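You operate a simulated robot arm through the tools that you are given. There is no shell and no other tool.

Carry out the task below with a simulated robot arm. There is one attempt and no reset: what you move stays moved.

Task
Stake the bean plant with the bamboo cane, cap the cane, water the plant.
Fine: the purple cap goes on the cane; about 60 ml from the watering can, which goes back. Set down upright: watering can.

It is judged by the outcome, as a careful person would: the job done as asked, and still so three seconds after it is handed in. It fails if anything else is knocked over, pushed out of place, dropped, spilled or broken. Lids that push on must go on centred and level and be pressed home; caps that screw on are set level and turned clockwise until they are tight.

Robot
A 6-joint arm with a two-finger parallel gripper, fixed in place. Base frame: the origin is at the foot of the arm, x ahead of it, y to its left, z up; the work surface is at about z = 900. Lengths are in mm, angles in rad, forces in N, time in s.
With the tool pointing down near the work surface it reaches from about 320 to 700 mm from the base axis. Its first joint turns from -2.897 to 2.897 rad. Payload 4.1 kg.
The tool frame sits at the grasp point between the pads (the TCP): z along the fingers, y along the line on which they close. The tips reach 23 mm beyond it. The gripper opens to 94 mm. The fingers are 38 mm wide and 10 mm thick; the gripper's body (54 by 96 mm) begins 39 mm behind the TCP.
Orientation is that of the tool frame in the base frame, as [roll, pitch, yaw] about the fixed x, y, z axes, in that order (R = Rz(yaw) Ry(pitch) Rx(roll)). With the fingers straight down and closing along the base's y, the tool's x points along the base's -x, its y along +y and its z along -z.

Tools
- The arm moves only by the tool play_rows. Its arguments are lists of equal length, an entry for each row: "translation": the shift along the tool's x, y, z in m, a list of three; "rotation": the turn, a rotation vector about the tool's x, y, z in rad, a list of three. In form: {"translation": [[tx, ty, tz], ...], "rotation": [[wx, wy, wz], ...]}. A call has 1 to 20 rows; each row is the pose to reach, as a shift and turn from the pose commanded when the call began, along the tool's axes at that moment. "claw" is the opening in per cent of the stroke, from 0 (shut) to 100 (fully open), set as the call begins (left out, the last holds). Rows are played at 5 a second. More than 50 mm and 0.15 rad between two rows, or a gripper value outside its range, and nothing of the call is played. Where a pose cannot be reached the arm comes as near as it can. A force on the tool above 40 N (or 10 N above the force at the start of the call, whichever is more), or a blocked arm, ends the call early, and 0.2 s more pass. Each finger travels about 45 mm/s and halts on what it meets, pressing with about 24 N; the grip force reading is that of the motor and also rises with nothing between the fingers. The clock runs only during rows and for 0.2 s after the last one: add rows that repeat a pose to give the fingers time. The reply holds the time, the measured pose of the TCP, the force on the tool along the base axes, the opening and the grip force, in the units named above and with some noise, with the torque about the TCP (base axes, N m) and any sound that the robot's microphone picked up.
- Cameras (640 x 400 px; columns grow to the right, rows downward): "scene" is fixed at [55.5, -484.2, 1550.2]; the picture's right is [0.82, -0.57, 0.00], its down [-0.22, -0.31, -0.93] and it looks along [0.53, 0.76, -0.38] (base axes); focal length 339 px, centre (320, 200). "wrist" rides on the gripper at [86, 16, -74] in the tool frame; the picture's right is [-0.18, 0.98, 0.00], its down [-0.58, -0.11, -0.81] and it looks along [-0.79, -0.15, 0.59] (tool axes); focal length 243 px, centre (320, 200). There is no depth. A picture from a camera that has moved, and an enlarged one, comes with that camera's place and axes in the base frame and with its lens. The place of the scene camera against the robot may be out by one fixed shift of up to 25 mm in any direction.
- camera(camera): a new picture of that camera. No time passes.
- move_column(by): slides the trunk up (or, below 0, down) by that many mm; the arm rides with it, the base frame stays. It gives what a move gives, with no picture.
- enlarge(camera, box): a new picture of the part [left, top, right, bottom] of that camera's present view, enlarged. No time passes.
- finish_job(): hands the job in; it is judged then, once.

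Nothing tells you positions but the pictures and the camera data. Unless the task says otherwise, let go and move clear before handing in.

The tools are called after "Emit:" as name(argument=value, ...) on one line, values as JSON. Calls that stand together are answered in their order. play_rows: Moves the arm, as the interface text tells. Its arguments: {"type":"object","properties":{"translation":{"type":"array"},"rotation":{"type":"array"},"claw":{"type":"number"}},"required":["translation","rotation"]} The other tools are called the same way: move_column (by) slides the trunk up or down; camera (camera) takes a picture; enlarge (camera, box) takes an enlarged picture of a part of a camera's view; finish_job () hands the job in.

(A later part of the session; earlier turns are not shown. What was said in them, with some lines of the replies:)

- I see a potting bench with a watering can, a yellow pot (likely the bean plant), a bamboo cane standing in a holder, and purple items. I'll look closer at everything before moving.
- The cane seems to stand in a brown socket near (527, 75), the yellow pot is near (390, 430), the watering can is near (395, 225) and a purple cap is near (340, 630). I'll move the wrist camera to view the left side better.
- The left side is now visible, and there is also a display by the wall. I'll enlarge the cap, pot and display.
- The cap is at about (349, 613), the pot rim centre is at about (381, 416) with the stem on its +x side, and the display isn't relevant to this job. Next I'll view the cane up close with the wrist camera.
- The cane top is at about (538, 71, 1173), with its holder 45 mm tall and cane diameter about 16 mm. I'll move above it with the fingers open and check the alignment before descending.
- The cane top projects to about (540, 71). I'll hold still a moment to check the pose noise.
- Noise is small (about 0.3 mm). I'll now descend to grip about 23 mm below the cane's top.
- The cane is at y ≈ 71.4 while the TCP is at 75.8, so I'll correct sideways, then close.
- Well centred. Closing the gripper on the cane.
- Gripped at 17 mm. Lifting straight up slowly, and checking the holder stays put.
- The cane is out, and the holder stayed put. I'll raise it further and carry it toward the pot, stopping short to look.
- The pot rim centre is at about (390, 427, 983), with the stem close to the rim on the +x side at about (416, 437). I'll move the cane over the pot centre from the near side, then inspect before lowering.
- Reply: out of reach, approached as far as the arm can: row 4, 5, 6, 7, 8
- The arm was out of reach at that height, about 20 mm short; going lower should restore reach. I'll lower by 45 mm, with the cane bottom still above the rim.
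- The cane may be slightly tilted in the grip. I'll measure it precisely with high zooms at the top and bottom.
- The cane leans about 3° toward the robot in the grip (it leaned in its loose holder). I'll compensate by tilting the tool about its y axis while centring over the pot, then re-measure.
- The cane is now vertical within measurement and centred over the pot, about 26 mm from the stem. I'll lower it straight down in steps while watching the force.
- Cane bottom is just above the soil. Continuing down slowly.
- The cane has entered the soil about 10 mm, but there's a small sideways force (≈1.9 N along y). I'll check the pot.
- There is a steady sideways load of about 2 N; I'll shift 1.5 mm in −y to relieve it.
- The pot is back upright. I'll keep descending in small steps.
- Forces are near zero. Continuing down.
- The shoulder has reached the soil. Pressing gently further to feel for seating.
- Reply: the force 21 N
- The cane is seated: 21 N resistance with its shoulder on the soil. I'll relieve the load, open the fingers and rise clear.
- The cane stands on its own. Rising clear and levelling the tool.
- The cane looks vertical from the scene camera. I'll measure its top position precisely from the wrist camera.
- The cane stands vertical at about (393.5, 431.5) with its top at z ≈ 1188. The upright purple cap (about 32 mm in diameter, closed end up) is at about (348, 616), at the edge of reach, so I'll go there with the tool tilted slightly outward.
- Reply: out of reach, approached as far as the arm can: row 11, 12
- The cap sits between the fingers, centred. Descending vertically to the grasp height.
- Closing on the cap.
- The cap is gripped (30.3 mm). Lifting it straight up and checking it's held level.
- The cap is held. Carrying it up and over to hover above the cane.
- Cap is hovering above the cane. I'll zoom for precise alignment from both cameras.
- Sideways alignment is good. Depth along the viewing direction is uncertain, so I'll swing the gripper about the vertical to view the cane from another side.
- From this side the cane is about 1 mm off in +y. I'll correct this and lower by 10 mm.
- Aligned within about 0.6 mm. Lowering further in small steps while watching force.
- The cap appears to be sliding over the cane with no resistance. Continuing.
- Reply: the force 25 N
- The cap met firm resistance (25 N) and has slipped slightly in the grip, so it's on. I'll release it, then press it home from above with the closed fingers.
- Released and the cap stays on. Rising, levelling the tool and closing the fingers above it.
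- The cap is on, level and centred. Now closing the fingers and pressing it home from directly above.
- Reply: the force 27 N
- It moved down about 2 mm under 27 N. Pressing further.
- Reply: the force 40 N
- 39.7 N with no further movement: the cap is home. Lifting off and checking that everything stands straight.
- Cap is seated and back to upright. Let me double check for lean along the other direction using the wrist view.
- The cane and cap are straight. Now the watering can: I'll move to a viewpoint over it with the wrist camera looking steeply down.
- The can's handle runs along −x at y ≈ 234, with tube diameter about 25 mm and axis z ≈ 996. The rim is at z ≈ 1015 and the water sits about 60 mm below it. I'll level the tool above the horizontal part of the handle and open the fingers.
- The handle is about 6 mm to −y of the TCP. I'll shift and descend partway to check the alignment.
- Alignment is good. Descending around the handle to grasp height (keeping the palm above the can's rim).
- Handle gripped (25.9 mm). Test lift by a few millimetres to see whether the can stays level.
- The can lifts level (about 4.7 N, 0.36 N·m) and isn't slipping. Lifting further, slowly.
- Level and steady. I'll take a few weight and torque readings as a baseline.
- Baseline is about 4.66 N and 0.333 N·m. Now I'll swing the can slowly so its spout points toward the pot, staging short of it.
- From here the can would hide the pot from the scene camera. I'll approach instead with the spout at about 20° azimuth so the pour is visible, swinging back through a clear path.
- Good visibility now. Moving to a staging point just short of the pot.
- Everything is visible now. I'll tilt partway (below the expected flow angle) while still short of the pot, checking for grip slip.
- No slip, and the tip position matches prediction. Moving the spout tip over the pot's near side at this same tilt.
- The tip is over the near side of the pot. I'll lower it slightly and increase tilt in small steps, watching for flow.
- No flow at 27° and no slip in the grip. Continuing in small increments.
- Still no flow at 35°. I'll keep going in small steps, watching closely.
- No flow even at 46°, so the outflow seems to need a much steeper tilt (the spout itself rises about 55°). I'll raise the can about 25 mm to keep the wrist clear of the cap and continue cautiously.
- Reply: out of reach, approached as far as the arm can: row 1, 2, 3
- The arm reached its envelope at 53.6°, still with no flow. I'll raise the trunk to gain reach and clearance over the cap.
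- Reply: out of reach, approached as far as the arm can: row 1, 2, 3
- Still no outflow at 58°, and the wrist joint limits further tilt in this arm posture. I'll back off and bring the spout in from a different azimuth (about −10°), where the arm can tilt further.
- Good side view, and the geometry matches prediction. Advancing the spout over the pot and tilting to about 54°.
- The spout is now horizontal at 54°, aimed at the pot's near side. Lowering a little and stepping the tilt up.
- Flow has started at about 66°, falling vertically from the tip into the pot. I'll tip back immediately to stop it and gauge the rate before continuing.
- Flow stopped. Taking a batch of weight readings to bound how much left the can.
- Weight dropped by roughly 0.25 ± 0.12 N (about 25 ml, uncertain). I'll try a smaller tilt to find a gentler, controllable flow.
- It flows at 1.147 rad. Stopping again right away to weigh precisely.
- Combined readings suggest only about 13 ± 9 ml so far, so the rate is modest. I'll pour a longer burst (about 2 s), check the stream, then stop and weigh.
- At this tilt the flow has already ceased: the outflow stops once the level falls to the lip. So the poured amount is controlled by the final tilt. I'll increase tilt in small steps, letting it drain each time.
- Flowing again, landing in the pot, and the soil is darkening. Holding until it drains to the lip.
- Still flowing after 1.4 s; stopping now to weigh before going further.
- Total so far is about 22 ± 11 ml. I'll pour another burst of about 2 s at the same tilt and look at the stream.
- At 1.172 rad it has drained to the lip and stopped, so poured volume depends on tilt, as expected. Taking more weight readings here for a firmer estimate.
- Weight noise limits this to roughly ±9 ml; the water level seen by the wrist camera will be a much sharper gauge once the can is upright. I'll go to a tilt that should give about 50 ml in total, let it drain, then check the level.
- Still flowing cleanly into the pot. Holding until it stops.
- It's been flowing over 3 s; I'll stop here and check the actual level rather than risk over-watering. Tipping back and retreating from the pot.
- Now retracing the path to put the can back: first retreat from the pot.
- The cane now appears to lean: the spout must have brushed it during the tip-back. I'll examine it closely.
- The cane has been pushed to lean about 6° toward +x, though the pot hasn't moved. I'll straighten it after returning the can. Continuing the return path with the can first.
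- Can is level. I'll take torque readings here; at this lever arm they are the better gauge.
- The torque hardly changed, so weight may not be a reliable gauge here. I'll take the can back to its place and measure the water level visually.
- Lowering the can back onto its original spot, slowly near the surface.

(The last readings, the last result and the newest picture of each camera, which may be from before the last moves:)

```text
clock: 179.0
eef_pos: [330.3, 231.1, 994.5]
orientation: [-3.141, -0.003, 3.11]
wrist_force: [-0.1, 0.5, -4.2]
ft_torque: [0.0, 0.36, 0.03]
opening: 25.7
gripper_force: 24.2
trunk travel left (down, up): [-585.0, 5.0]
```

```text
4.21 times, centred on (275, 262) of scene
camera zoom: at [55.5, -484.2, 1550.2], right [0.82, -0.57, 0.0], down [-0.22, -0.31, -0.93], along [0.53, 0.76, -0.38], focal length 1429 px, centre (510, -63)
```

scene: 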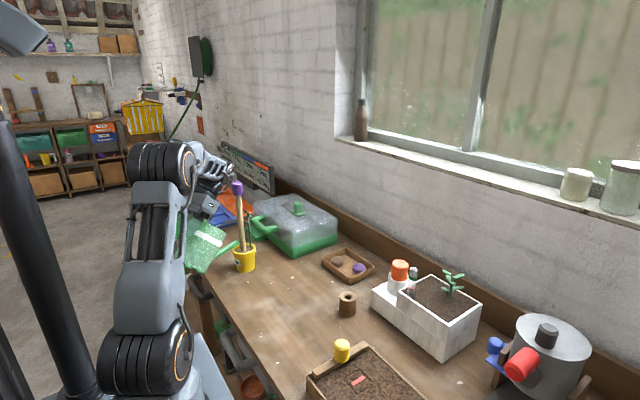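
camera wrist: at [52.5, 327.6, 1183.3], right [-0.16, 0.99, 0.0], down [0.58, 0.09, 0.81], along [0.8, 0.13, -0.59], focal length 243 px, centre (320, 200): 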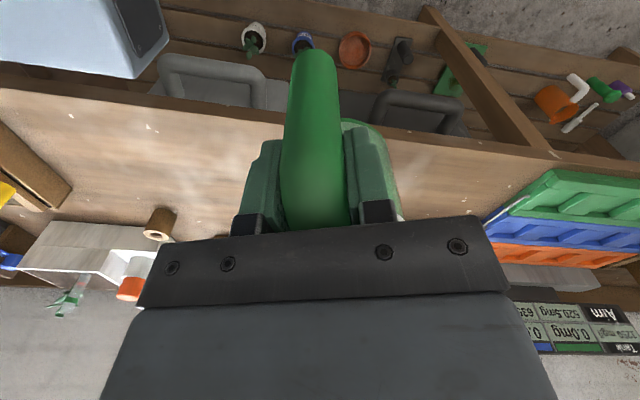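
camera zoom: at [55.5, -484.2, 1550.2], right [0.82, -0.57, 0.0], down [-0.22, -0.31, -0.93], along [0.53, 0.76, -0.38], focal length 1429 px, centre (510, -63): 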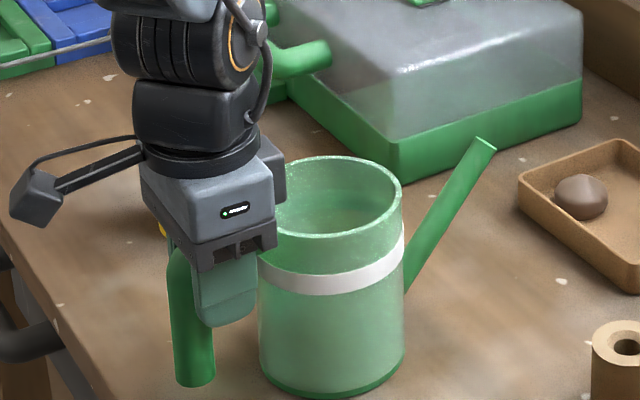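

Emit:
play_rows(translation=[[0, 0, 0.001], [0, 0, 0.002], [0, 0, 0.0025], [0, 0, 0.0025]], rotation=[[0, 0, 0], [0, 0, 0], [0, 0, 0], [0, 0, 0]])

Emit:
play_rows(translation=[[0, 0, 0]], rotation=[[0, 0, 0]])

```text
clock: 180.0
eef_pos: [330.8, 230.4, 992.8]
orientation: [3.141, -0.001, 3.114]
wrist_force: [0.2, 2.3, 4.6]
ft_torque: [-0.07, -0.72, 0.16]
opening: 26.1
gripper_force: 23.8
trunk travel left (down, up): [-585.0, 5.0]
```

```text
clock: 180.4
eef_pos: [329.1, 230.4, 992.9]
orientation: [-3.141, -0.003, 3.112]
wrist_force: [0.5, 2.3, 4.5]
ft_torque: [-0.1, -0.66, 0.19]
opening: 26.2
gripper_force: 24.4
trunk travel left (down, up): [-585.0, 5.0]
```

The can is on the table. Easing off slightly, then opening the fingers.

Emit:
play_rows(translation=[[0, 0, -0.0007], [0, 0, -0.0007]], rotation=[[0, 0, 0], [0, 0, 0]])

Emit:
play_rows(translation=[[0, 0, 0], [0, 0, 0], [0, 0, 0], [0, 0, 0]], rotation=[[0, 0, 0], [0, 0, 0], [0, 0, 0], [0, 0, 0]], claw=64)

Emit:
play_rows(translation=[[0, 0, -0.015], [0, 0, -0.035], [0, 0, -0.055], [0, 0, -0.08], [0, 0, -0.107], [0, 0, -0.107]], rotation=[[0, 0, 0], [0, 0, 0], [0, 0, 0], [0, 0, 0], [0, 0, 0], [0, 0, 0]])

Emit:
camera(camera="wrist")

Emit:
enlarge(camera="wrist", box=[250, 100, 410, 210])

Emit:
enlarge(camera="scene", box=[200, 160, 340, 310])

```text
clock: 181.0
eef_pos: [331.2, 231.9, 991.9]
orientation: [-3.141, -0.002, 3.11]
wrist_force: [1.1, 1.4, -0.9]
ft_torque: [0.09, -0.32, 0.18]
opening: 26.1
gripper_force: 24.5
trunk travel left (down, up): [-585.0, 5.0]
```

```text
clock: 182.0
eef_pos: [330.5, 230.4, 992.4]
orientation: [-3.141, 0.002, 3.11]
wrist_force: [0.5, 0.5, -0.4]
ft_torque: [-0.01, 0.02, 0.0]
opening: 60.2
gripper_force: 0.1
trunk travel left (down, up): [-585.0, 5.0]
```

```text
clock: 183.4
eef_pos: [330.7, 230.0, 1101.3]
orientation: [3.14, -0.001, 3.11]
wrist_force: [-0.1, -0.6, 0.0]
ft_torque: [0.06, -0.03, 0.0]
opening: 60.2
gripper_force: 0.1
trunk travel left (down, up): [-585.0, 5.0]
```

```text
taken
camera wrist: at [243.5, 248.9, 1174.4], right [0.21, 0.98, 0.0], down [0.58, -0.13, 0.81], along [0.79, -0.17, -0.59], focal length 243 px, centre (320, 200)
```

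wrist: 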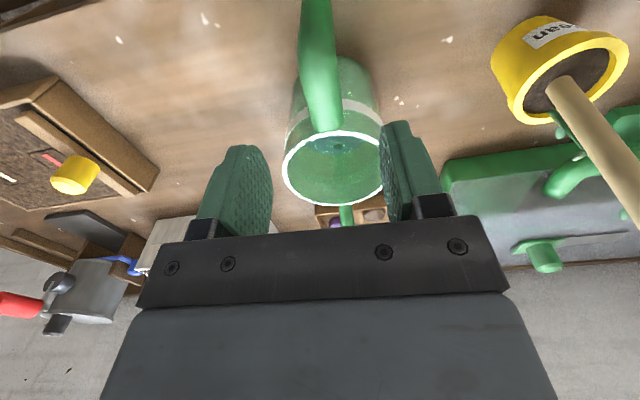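

```text
3.64 times, centred on (330, 155) of wrist
camera zoom: at [243.5, 248.9, 1174.4], right [0.21, 0.98, 0.0], down [0.58, -0.13, 0.81], along [0.79, -0.17, -0.59], focal length 882 px, centre (284, 364)
```

zoom: 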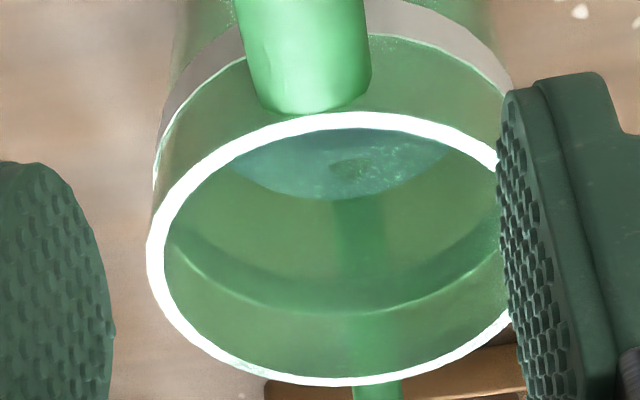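

```text
2.67 times, centred on (270, 235) of scene
camera zoom: at [55.5, -484.2, 1550.2], right [0.82, -0.57, 0.0], down [-0.22, -0.31, -0.93], along [0.53, 0.76, -0.38], focal length 905 px, centre (453, 107)
```

zoom: 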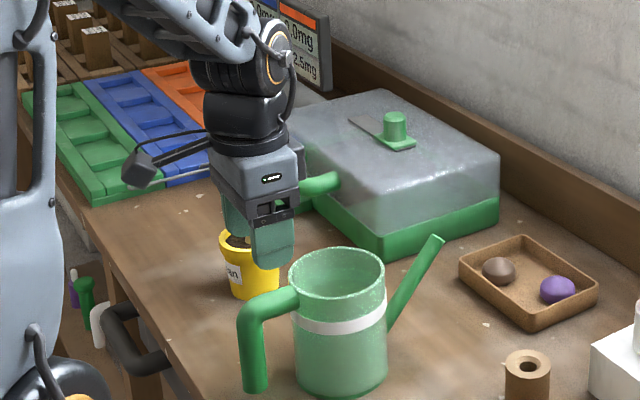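

The can is back upright in its place. The water level has visibly dropped; I'll look at it closely from the same viewpoints as before.

Emit:
enlarge(camera="wrist", box=[280, 120, 390, 205])

Emit:
enlarge(camera="scene", box=[240, 245, 320, 315])

```text
4.71 times, centred on (335, 162) of wrist
camera zoom: at [243.5, 248.9, 1174.4], right [0.21, 0.98, 0.0], down [0.58, -0.13, 0.81], along [0.79, -0.17, -0.59], focal length 1142 px, centre (249, 376)
```

zoom: 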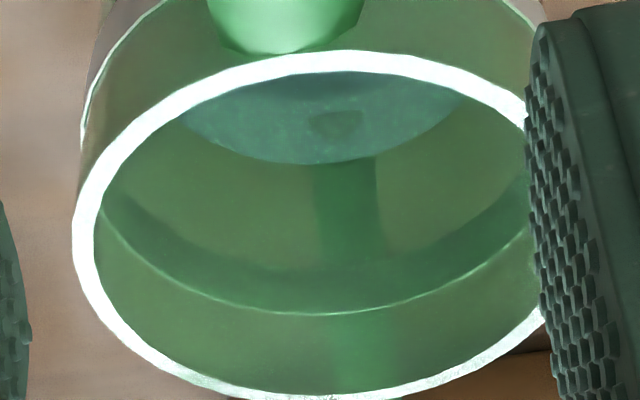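

```text
5.71 times, centred on (280, 280) of scene
camera zoom: at [55.5, -484.2, 1550.2], right [0.82, -0.57, 0.0], down [-0.22, -0.31, -0.93], along [0.53, 0.76, -0.38], focal length 1939 px, centre (549, -257)
```

zoom: 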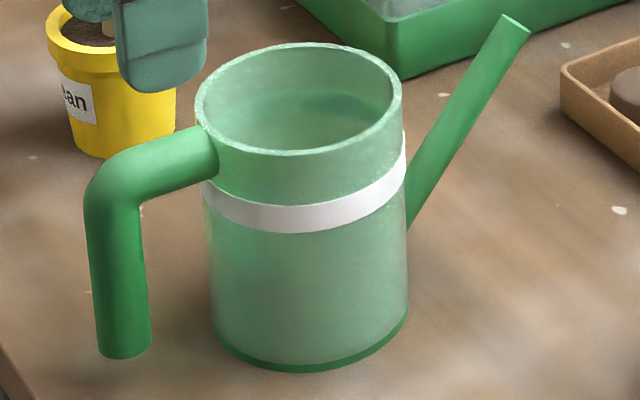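

The can is within about 2 mm of its original place. I'll re-take the second reference viewpoint to measure the level drop independently.

Emit:
play_rows(translation=[[-0.0025, -0.0159, -0.02], [-0.005, -0.0317, -0.04], [-0.0074, -0.0476, -0.06], [-0.0099, -0.0634, -0.08], [-0.0124, -0.0793, -0.0998], [-0.0124, -0.0793, -0.0998], [-0.0124, -0.0793, -0.0998]], rotation=[[0.004, 0.09, -0.018], [0.008, 0.18, -0.036], [0.012, 0.27, -0.054], [0.016, 0.36, -0.072], [0.02, 0.45, -0.09], [0.02, 0.45, -0.09], [0.02, 0.45, -0.09]], claw=0)

Emit:
camera(camera="wrist")

Emit:
enlarge(camera="wrist", box=[352, 105, 456, 215])

```text
clock: 185.0
eef_pos: [341.1, 151.1, 1199.6]
orientation: [3.138, -0.451, -3.081]
wrist_force: [-0.3, 1.1, 0.0]
ft_torque: [0.01, 0.03, -0.02]
opening: 0.0
gripper_force: 24.2
trunk travel left (down, up): [-585.0, 5.0]
```

```text
taken
camera wrist: at [294.1, 164.9, 1302.9], right [0.11, 0.99, -0.08], down [0.88, -0.06, 0.47], along [0.46, -0.12, -0.88], focal length 243 px, centre (320, 200)
```

wrist: 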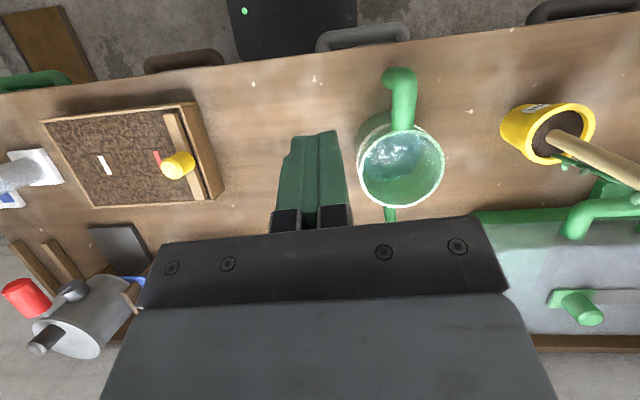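

```text
3.64 times, centred on (404, 160) of wrist
camera zoom: at [294.1, 164.9, 1302.9], right [0.11, 0.99, -0.08], down [0.88, -0.06, 0.47], along [0.46, -0.12, -0.88], focal length 882 px, centre (14, 346)
```

zoom: 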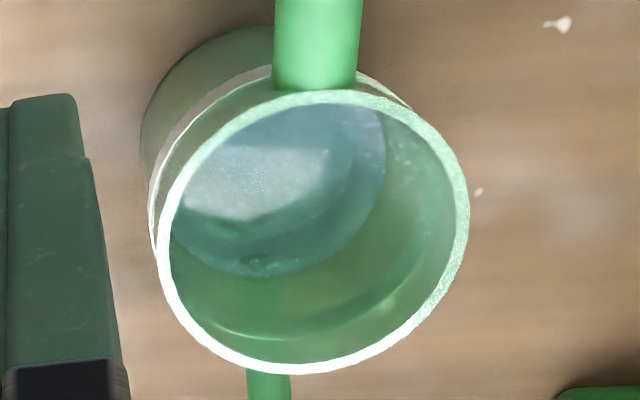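

Both views agree: the level fell about 13 mm (roughly 28% of the water), which I take as the intended amount or slightly more, so no more pouring. Next I must straighten the leaning cane. Moving to view it.

Emit:
play_rows(translation=[[0.0098, 0, -0.0203], [0.0196, 0, -0.0405], [0.0294, 0, -0.0608], [0.0392, 0, -0.081], [0.0392, 0, -0.081]], rotation=[[0, -0.113, 0], [0, -0.226, 0], [0, -0.339, 0], [0, -0.451, 0], [0, -0.451, 0]])

Emit:
play_rows(translation=[[0, 0.03, -0.002], [0, 0.062, -0.004], [-0.0001, 0.094, -0.006], [-0.0002, 0.126, -0.008], [-0.0003, 0.158, -0.01], [-0.0005, 0.1893, -0.01], [-0.0005, 0.1893, -0.01]], rotation=[[0, 0, -0.123], [0, 0, -0.246], [0, 0, -0.37], [0, 0, -0.493], [0, 0, -0.617], [0, 0, -0.74], [0, 0, -0.74]])

Emit:
camera(camera="wrist")

Emit:
camera(camera="scene")

```text
clock: 186.2
eef_pos: [339.5, 150.5, 1289.8]
orientation: [-3.141, 0.004, -3.081]
wrist_force: [-0.1, 0.1, 0.1]
ft_torque: [-0.01, -0.02, -0.03]
opening: 0.1
gripper_force: 23.4
trunk travel left (down, up): [-585.0, 5.0]
```

```text
clock: 187.8
eef_pos: [329.7, 339.0, 1301.2]
orientation: [-3.14, 0.002, -2.34]
wrist_force: [0.0, 0.2, 0.1]
ft_torque: [-0.01, -0.01, 0.01]
opening: 0.0
gripper_force: 23.7
trunk travel left (down, up): [-585.0, 5.0]
```

```text
taken
camera wrist: at [257.1, 286.7, 1373.7], right [-0.58, 0.82, 0.0], down [0.48, 0.34, 0.81], along [0.66, 0.47, -0.59], focal length 243 px, centre (320, 200)
```

wrist: 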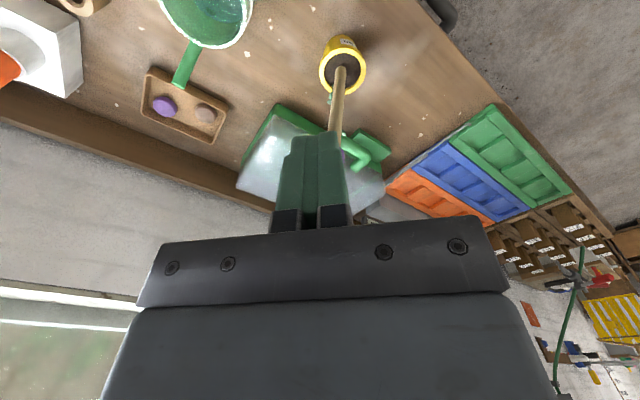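

```text
taken
```

scene: 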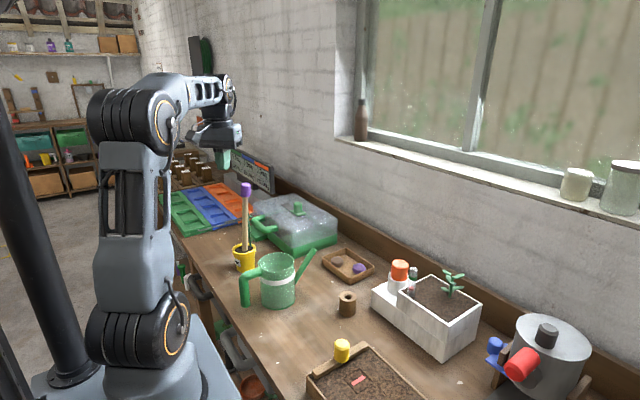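

Emit:
play_rows(translation=[[0, 0, 0], [0, 0, 0], [0, 0, 0], [0, 0, 0], [0, 0, 0], [0, 0, 0]], rotation=[[0, 0, 0], [0, 0, 0], [0, 0, 0], [0, 0, 0], [0, 0, 0], [0, 0, 0]], claw=80)

Emit:
enlarge(camera="wrist", box=[270, 20, 400, 200])

Emit:
enlarge(camera="scene", box=[220, 170, 270, 201])

Emit:
enlarge(camera="scene", box=[220, 225, 270, 256])

```text
clock: 189.2
eef_pos: [330.4, 338.4, 1300.1]
orientation: [3.141, 0.001, -2.341]
wrist_force: [-0.1, 0.0, -0.7]
ft_torque: [0.02, 0.0, 0.0]
opening: 75.2
gripper_force: 0.1
trunk travel left (down, up): [-585.0, 5.0]
```

```text
2.22 times, centred on (335, 110) of wrist
camera zoom: at [257.2, 286.6, 1373.5], right [-0.58, 0.82, 0.0], down [0.48, 0.34, 0.81], along [0.66, 0.47, -0.59], focal length 539 px, centre (287, 400)
```

zoom: 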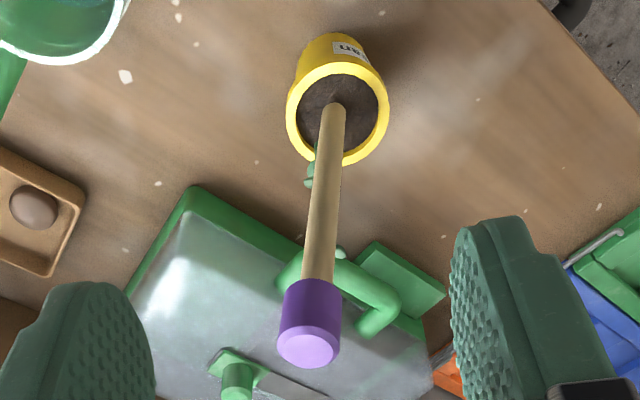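

```text
12.80 times, centred on (245, 186) of scene
camera zoom: at [55.5, -484.2, 1550.2], right [0.82, -0.57, 0.0], down [-0.22, -0.31, -0.93], along [0.53, 0.76, -0.38], focal length 4344 px, centre (1280, 386)
```

zoom: 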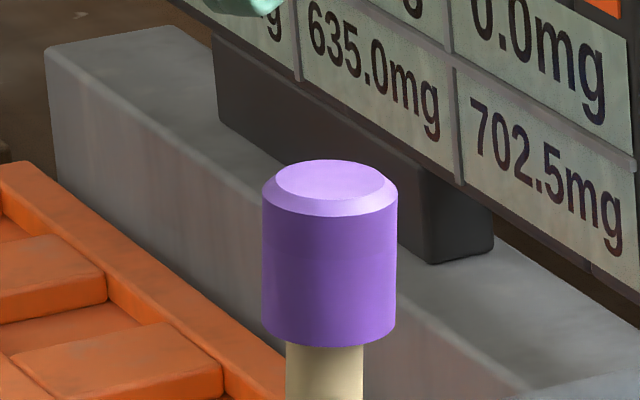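

```text
12.80 times, centred on (245, 240) of scene
camera zoom: at [55.5, -484.2, 1550.2], right [0.82, -0.57, 0.0], down [-0.22, -0.31, -0.93], along [0.53, 0.76, -0.38], focal length 4344 px, centre (1280, -318)
```

zoom: 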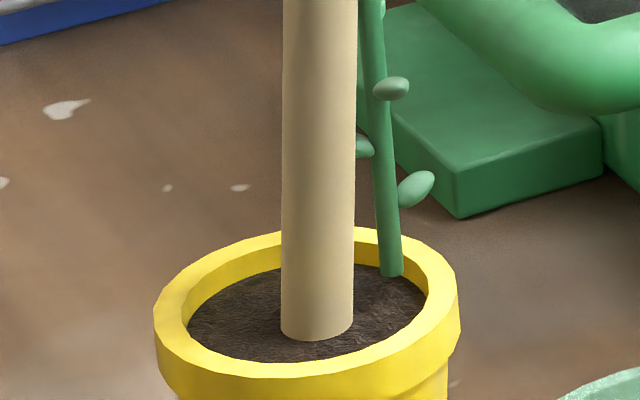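

The cane top leans toward (+x, −y): about 25 mm over its height, or 6°. I'll align the open gripper with the leaning cap, grip it, and swing it back upright about its base.

Emit:
play_rows(translation=[[-0.0274, -0.0038, 0.0], [-0.0547, -0.0075, 0.01], [-0.0821, -0.0113, 0.035], [-0.1094, -0.015, 0.0605], [-0.1094, -0.015, 0.0605]], rotation=[[-0.0276, -0.0006, 0.0111], [-0.0552, -0.0012, 0.0223], [-0.0828, -0.0019, 0.0334], [-0.1104, -0.0025, 0.0446], [-0.1104, -0.0025, 0.0446]])

Emit:
camera(camera="wrist")

Emit:
enlarge(camera="scene", box=[200, 130, 300, 260])

```text
clock: 190.4
eef_pos: [415.8, 409.1, 1239.0]
orientation: [3.03, 0.001, -2.386]
wrist_force: [0.5, 0.8, -0.3]
ft_torque: [-0.05, 0.02, -0.01]
opening: 75.5
gripper_force: 0.1
trunk travel left (down, up): [-585.0, 5.0]
```

```text
taken
camera wrist: at [346.7, 354.2, 1313.3], right [-0.54, 0.84, 0.11], down [0.56, 0.25, 0.79], along [0.63, 0.48, -0.6], focal length 243 px, centre (320, 200)
```

wrist: 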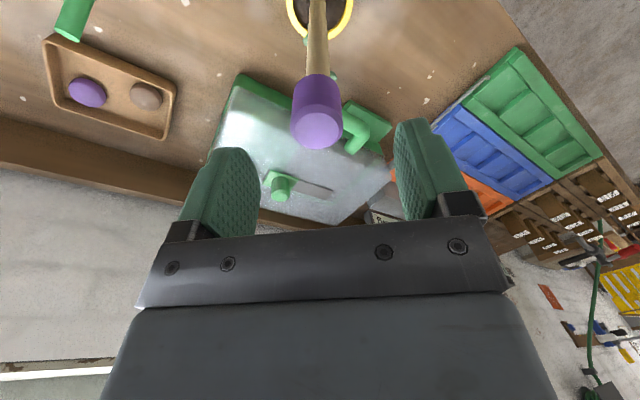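

```text
3.08 times, centred on (250, 195) of scene
camera zoom: at [55.5, -484.2, 1550.2], right [0.82, -0.57, 0.0], down [-0.22, -0.31, -0.93], along [0.53, 0.76, -0.38], focal length 1044 px, centre (535, 215)
```

zoom: 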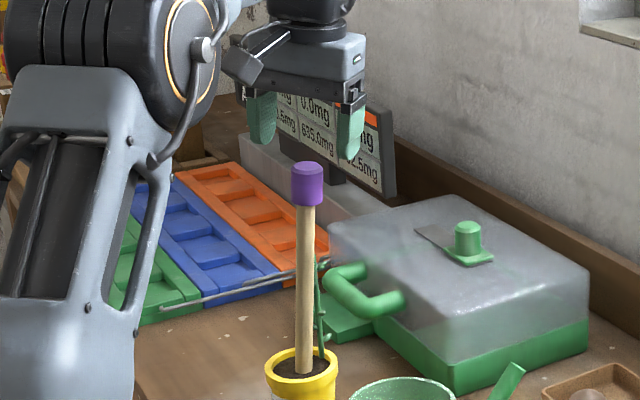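

Aligned within about 3 mm. Descending along the cane's axis around the cap.

Emit:
play_rows(translation=[[-0.002, -0.0025, 0.014], [-0.002, -0.0025, 0.028], [-0.002, -0.0025, 0.042], [-0.002, -0.0025, 0.056], [-0.002, -0.0025, 0.056]], rotation=[[0, 0, 0], [0, 0, 0], [0, 0, 0], [0, 0, 0], [0, 0, 0]])

Emit:
camera(camera="wrist")

Emit:
enlarge(camera="scene", box=[200, 130, 300, 260])

```text
clock: 191.6
eef_pos: [414.2, 411.9, 1181.7]
orientation: [3.029, -0.001, -2.385]
wrist_force: [-0.4, 0.2, 0.5]
ft_torque: [0.01, -0.03, -0.01]
opening: 75.1
gripper_force: 0.1
trunk travel left (down, up): [-585.0, 5.0]
```

```text
taken
camera wrist: at [345.2, 358.6, 1256.7], right [-0.54, 0.84, 0.11], down [0.56, 0.25, 0.79], along [0.63, 0.48, -0.6], focal length 243 px, centre (320, 200)
```

wrist: 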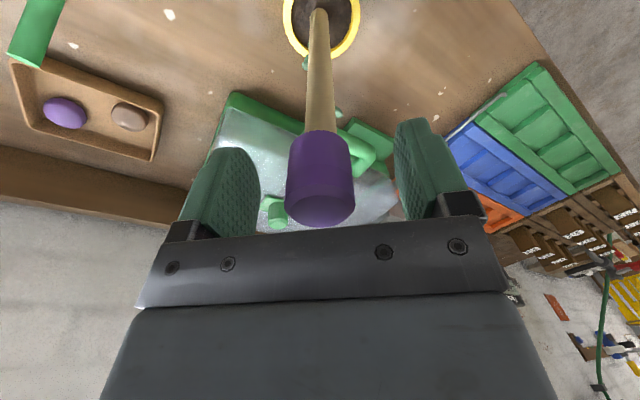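

```text
3.08 times, centred on (250, 195) of scene
camera zoom: at [55.5, -484.2, 1550.2], right [0.82, -0.57, 0.0], down [-0.22, -0.31, -0.93], along [0.53, 0.76, -0.38], focal length 1044 px, centre (535, 215)
```

zoom: 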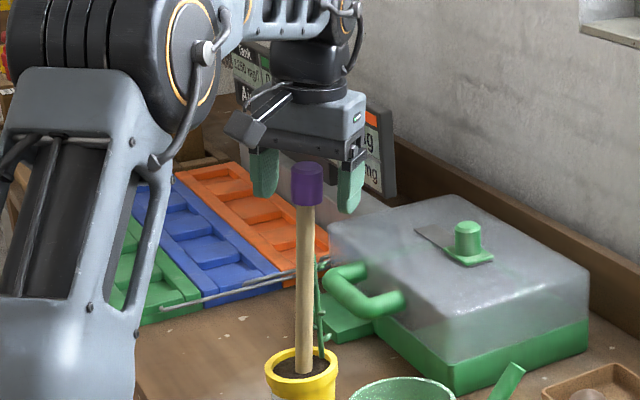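

Well centred. Closing on the cap.

Emit:
play_rows(translation=[[0, 0, 0], [0, 0, 0], [0, 0, 0], [0, 0, 0], [0, 0, 0]], rotation=[[0, 0, 0], [0, 0, 0], [0, 0, 0], [0, 0, 0], [0, 0, 0]], claw=0)

Emit:
enlarge(camera="scene", box=[200, 150, 300, 280])

```text
clock: 192.8
eef_pos: [414.9, 412.4, 1182.7]
orientation: [3.03, 0.001, -2.386]
wrist_force: [-1.4, -0.5, -0.6]
ft_torque: [0.02, 0.01, -0.01]
opening: 29.1
gripper_force: 24.2
trunk travel left (down, up): [-585.0, 5.0]
```

```text
3.08 times, centred on (250, 215) of scene
camera zoom: at [55.5, -484.2, 1550.2], right [0.82, -0.57, 0.0], down [-0.22, -0.31, -0.93], along [0.53, 0.76, -0.38], focal length 1044 px, centre (535, 154)
```

zoom: 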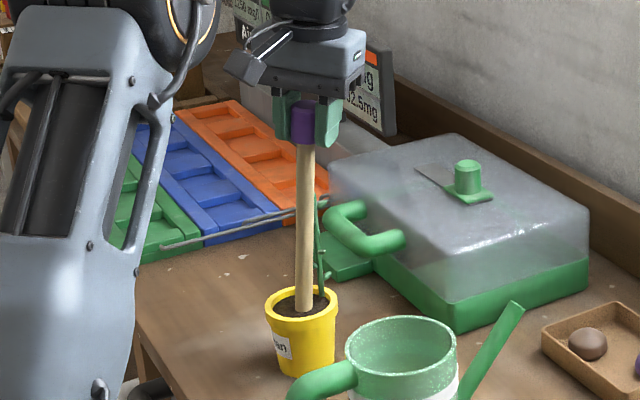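

Gripped. Now swinging the cane back upright about its buried tip.

Emit:
play_rows(translation=[[0, 0.0047, 0.0], [0, 0.0094, 0.0002], [0, 0.0141, 0.0004], [0, 0.0187, 0.0007], [0, 0.0234, 0.0011], [0, 0.0281, 0.0016], [0, 0.0281, 0.0016]], rotation=[[0.0184, 0, 0], [0.0368, 0, 0], [0.0552, 0, 0], [0.0736, 0, 0], [0.092, 0, 0], [0.1104, 0, 0], [0.1104, 0, 0]])

Emit:
enlarge(camera="scene", box=[200, 150, 300, 280])

Emit:
enlarge(camera="scene", box=[225, 225, 275, 256])

Emit:
enlarge(camera="scene", box=[225, 165, 275, 196])

```text
clock: 194.4
eef_pos: [395.8, 432.6, 1186.4]
orientation: [-3.141, 0.001, -2.386]
wrist_force: [0.9, -0.3, 0.2]
ft_torque: [0.03, 0.01, 0.01]
opening: 29.4
gripper_force: 23.8
trunk travel left (down, up): [-585.0, 5.0]
```

```text
3.08 times, centred on (250, 215) of scene
camera zoom: at [55.5, -484.2, 1550.2], right [0.82, -0.57, 0.0], down [-0.22, -0.31, -0.93], along [0.53, 0.76, -0.38], focal length 1044 px, centre (535, 154)
```

zoom: 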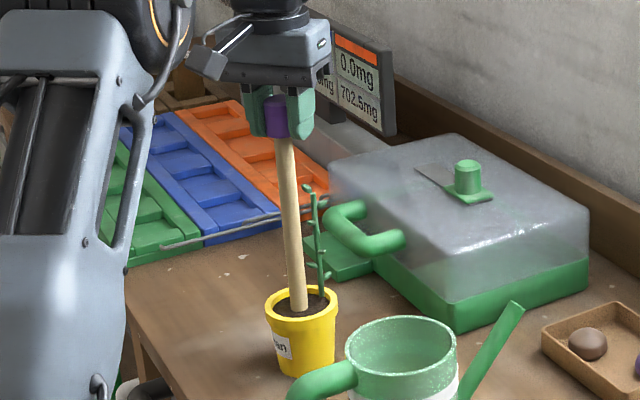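

```text
12.80 times, centred on (250, 240) of scene
camera zoom: at [55.5, -484.2, 1550.2], right [0.82, -0.57, 0.0], down [-0.22, -0.31, -0.93], along [0.53, 0.76, -0.38], focal length 4344 px, centre (1216, -318)
```

zoom: 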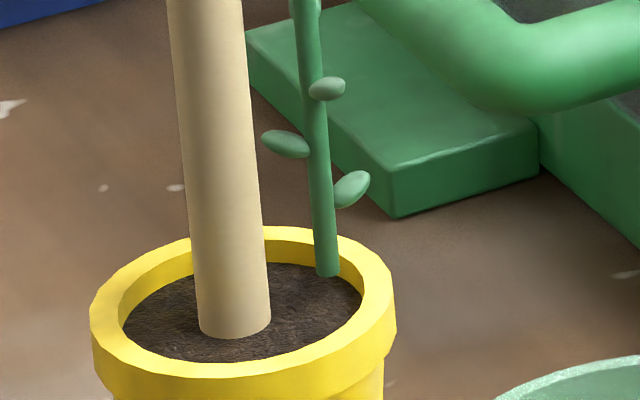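

```text
12.80 times, centred on (250, 180) of scene
camera zoom: at [55.5, -484.2, 1550.2], right [0.82, -0.57, 0.0], down [-0.22, -0.31, -0.93], along [0.53, 0.76, -0.38], focal length 4344 px, centre (1216, 450)
```

zoom: 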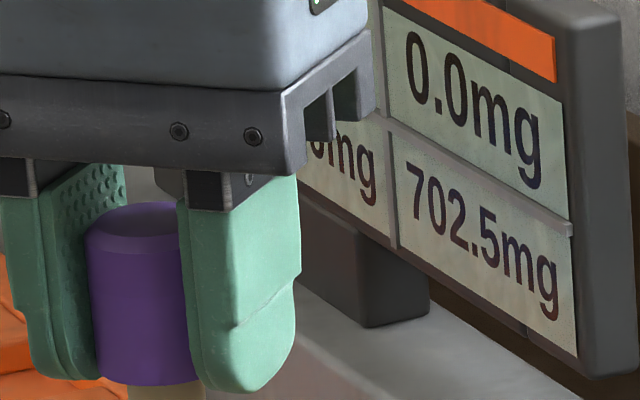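

The cane is upright again. While still holding the cap I'll press gently down to make sure the cap and cane are seated.

Emit:
play_rows(translation=[[0, 0, 0.0015], [0, 0, 0.003], [0, 0, 0.003]], rotation=[[0, 0, 0], [0, 0, 0], [0, 0, 0]])

```text
clock: 195.2
eef_pos: [394.7, 432.7, 1182.7]
orientation: [3.141, 0.004, -2.388]
wrist_force: [0.2, -0.5, 10.0]
ft_torque: [-0.02, 0.01, 0.02]
opening: 29.3
gripper_force: 24.3
trunk travel left (down, up): [-585.0, 5.0]
```

Emit:
play_rows(translation=[[0, 0, 0.001], [0, 0, 0.002], [0, 0, 0.002]], rotation=[[0, 0, 0], [0, 0, 0], [0, 0, 0]])

Emit:
enlarge(camera="scene", box=[225, 165, 275, 196])

Emit:
enlarge(camera="scene", box=[225, 225, 275, 256])

```text
clock: 196.0
eef_pos: [395.2, 432.0, 1183.3]
orientation: [3.14, 0.004, -2.386]
wrist_force: [-0.3, -0.2, 20.1]
ft_torque: [-0.01, 0.04, 0.02]
opening: 29.4
gripper_force: 24.7
trunk travel left (down, up): [-585.0, 5.0]
```

```text
12.80 times, centred on (250, 180) of scene
camera zoom: at [55.5, -484.2, 1550.2], right [0.82, -0.57, 0.0], down [-0.22, -0.31, -0.93], along [0.53, 0.76, -0.38], focal length 4344 px, centre (1216, 450)
```

zoom: 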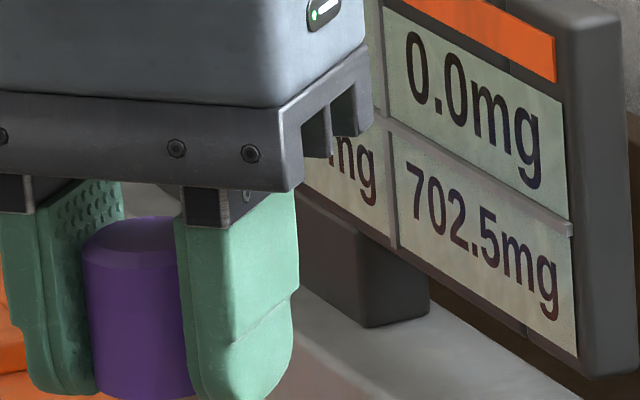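

```text
12.80 times, centred on (250, 240) of scene
camera zoom: at [55.5, -484.2, 1550.2], right [0.82, -0.57, 0.0], down [-0.22, -0.31, -0.93], along [0.53, 0.76, -0.38], focal length 4344 px, centre (1216, -318)
```

zoom: 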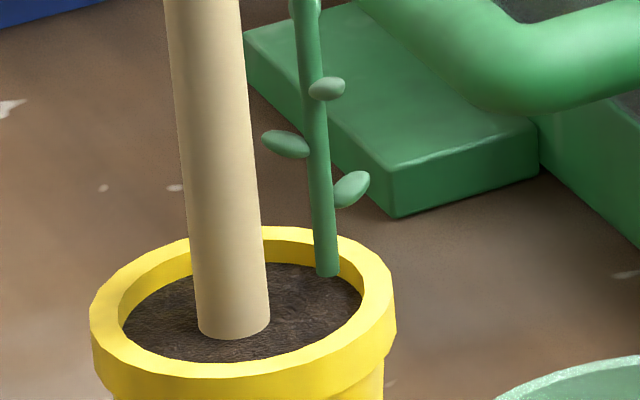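

Seated with 20 N. Easing off, releasing and rising clear.

Emit:
play_rows(translation=[[0, 0, -0.0018], [0, 0, -0.0018]], rotation=[[0, 0, 0], [0, 0, 0]])

Emit:
play_rows(translation=[[0, 0, 0], [0, 0, 0], [0, 0, 0], [0, 0, 0]], rotation=[[0, 0, 0], [0, 0, 0], [0, 0, 0], [0, 0, 0]], claw=75)

Emit:
play_rows(translation=[[0, 0, -0.02], [0, 0, -0.04], [0, 0, -0.06], [0, 0, -0.075], [0, 0, -0.075]], rotation=[[0, 0, 0], [0, 0, 0], [0, 0, 0], [0, 0, 0], [0, 0, 0]])

Emit:
enlarge(camera="scene", box=[225, 165, 275, 196])

Emit:
enlarge(camera="scene", box=[225, 225, 275, 256])

Emit:
enlarge(camera="wrist", box=[260, 0, 390, 170])

```text
clock: 196.6
eef_pos: [395.3, 431.7, 1183.5]
orientation: [3.14, 0.003, -2.387]
wrist_force: [-0.4, -0.6, 15.6]
ft_torque: [0.03, 0.03, 0.01]
opening: 29.5
gripper_force: 24.3
trunk travel left (down, up): [-585.0, 5.0]
```

```text
clock: 197.6
eef_pos: [396.2, 431.9, 1182.9]
orientation: [3.141, -0.001, -2.386]
wrist_force: [0.3, 0.7, 0.9]
ft_torque: [0.0, 0.01, 0.01]
opening: 70.9
gripper_force: 0.1
trunk travel left (down, up): [-585.0, 5.0]
```

```text
clock: 198.8
eef_pos: [394.5, 431.9, 1256.2]
orientation: [3.142, -0.001, -2.387]
wrist_force: [-0.8, 0.3, 0.1]
ft_torque: [0.02, 0.02, 0.03]
opening: 70.5
gripper_force: 0.1
trunk travel left (down, up): [-585.0, 5.0]
```

```text
12.80 times, centred on (250, 180) of scene
camera zoom: at [55.5, -484.2, 1550.2], right [0.82, -0.57, 0.0], down [-0.22, -0.31, -0.93], along [0.53, 0.76, -0.38], focal length 4344 px, centre (1216, 450)
```

zoom: 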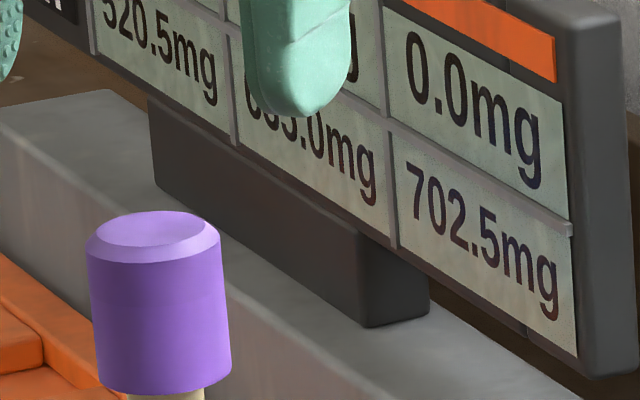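

```text
12.80 times, centred on (250, 240) of scene
camera zoom: at [55.5, -484.2, 1550.2], right [0.82, -0.57, 0.0], down [-0.22, -0.31, -0.93], along [0.53, 0.76, -0.38], focal length 4344 px, centre (1216, -318)
```

zoom: 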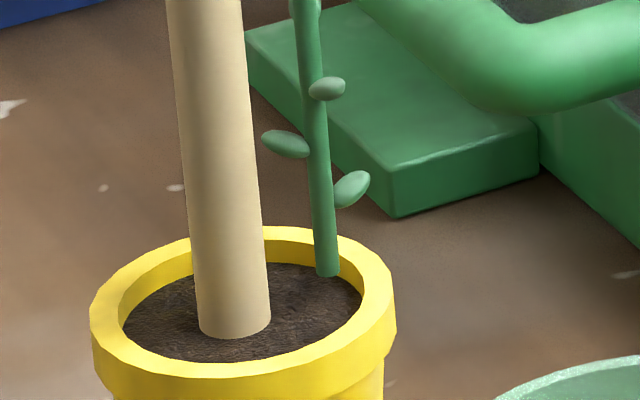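

```text
2.35 times, centred on (325, 85) of wrist
camera zoom: at [320.6, 385.0, 1328.9], right [-0.54, 0.84, 0.0], down [0.5, 0.32, 0.81], along [0.68, 0.44, -0.59], focal length 571 px, centre (308, 471)
```

zoom: 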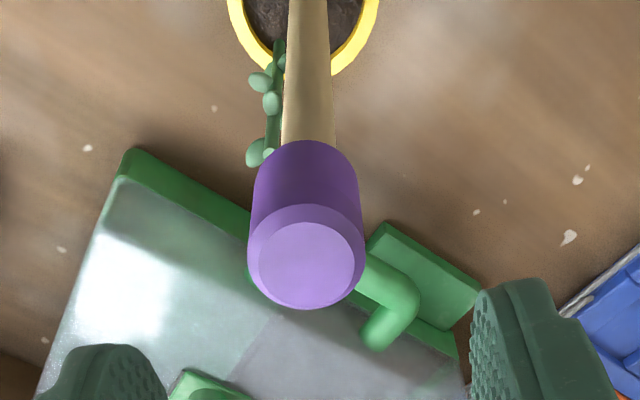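

The cane is upright, capped and level; the can is back in place and upright; the soil is wet. Moving the arm clear and doing a last check of the whole scene.

Emit:
play_rows(translation=[[0.0, 0.0, -0.02], [0.035, -0.0166, -0.03], [0.072, -0.0341, -0.04], [0.112, -0.0531, -0.05], [0.152, -0.0721, -0.06], [0.192, -0.091, -0.06], [0.2329, -0.1104, -0.06], [0.2329, -0.1104, -0.06]], rotation=[[0, 0, 0], [0, 0, 0], [0, 0, 0], [0, 0, 0], [0, 0, 0], [0, 0, 0], [0, 0, 0], [0, 0, 0]])

Emit:
camera(camera="scene")

Emit:
enlarge(camera="scene", box=[190, 160, 350, 320])

Emit:
camera(camera="wrist")

```text
clock: 200.6
eef_pos: [300.3, 188.5, 1320.2]
orientation: [-3.141, 0.001, -2.387]
wrist_force: [-0.5, -0.5, -0.4]
ft_torque: [0.0, -0.01, 0.03]
opening: 70.6
gripper_force: 0.0
trunk travel left (down, up): [-585.0, 5.0]
```

```text
taken
```

scene: 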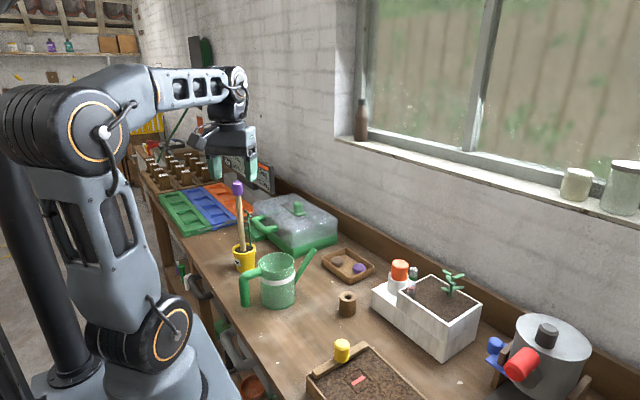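

```text
2.50 times, centred on (270, 240) of scene
camera zoom: at [55.5, -484.2, 1550.2], right [0.82, -0.57, 0.0], down [-0.22, -0.31, -0.93], along [0.53, 0.76, -0.38], focal length 848 px, centre (445, 100)
```

zoom: 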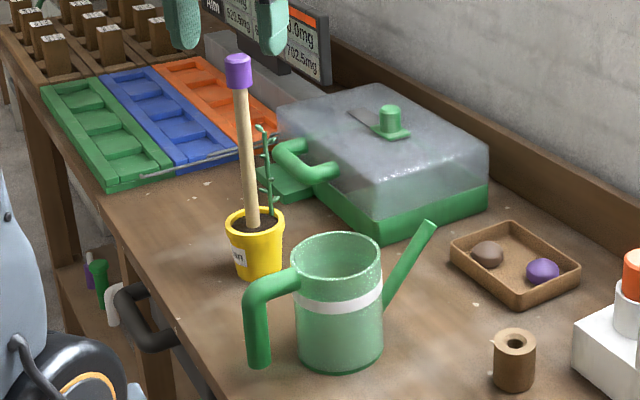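

```text
taken
camera wrist: at [225.1, 140.7, 1392.5], right [-0.54, 0.84, 0.0], down [0.5, 0.32, 0.81], along [0.68, 0.44, -0.59], focal length 243 px, centre (320, 200)
```

wrist: 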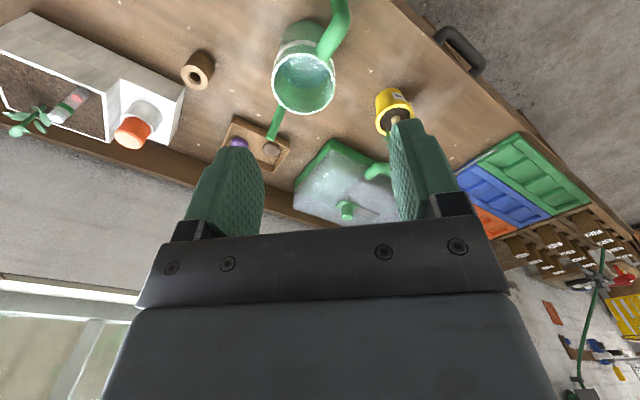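

Everything is standing: the cane is upright in the bean pot with the purple cap on, the soil is wet, and the watering can is upright at its original spot. The arm is clear, so I'm handing in. How much water went in is my least certain point: I judged it from the level drop in the can.

Emit:
finish_job()

```text
The job is handed in.
```

The bean plant is staked and capped, and it has been watered, but I can't confirm it got 60 ml. The job is handed in.

- **Cane:** it stands upright in the bean pot, about 26 mm from the stem, with its shoulder down on the soil. The spout knocked it about 6° out of line while I was tipping the can back. I swung it upright again and pressed it back down.
- **Cap:** the purple cap is on level and centred. It took 40 N from above without moving any further.
- **Water:** the water landed in the pot, and I saw none on the bench.
    - **Amount:** the level in the can fell about 13 mm. That is roughly 90 ml if the can holds what its size suggests, or nearer 60 ml if its capacity is smaller. The weight readings barely changed, so they couldn't settle it. I stopped there because more water risked over-watering.
- **Watering can:** it is upright within about 2 mm of where it started.

Nothing was knocked over or dropped, and nothing else looked out of place in the last pictures. The arm was clear of everything when I handed in.
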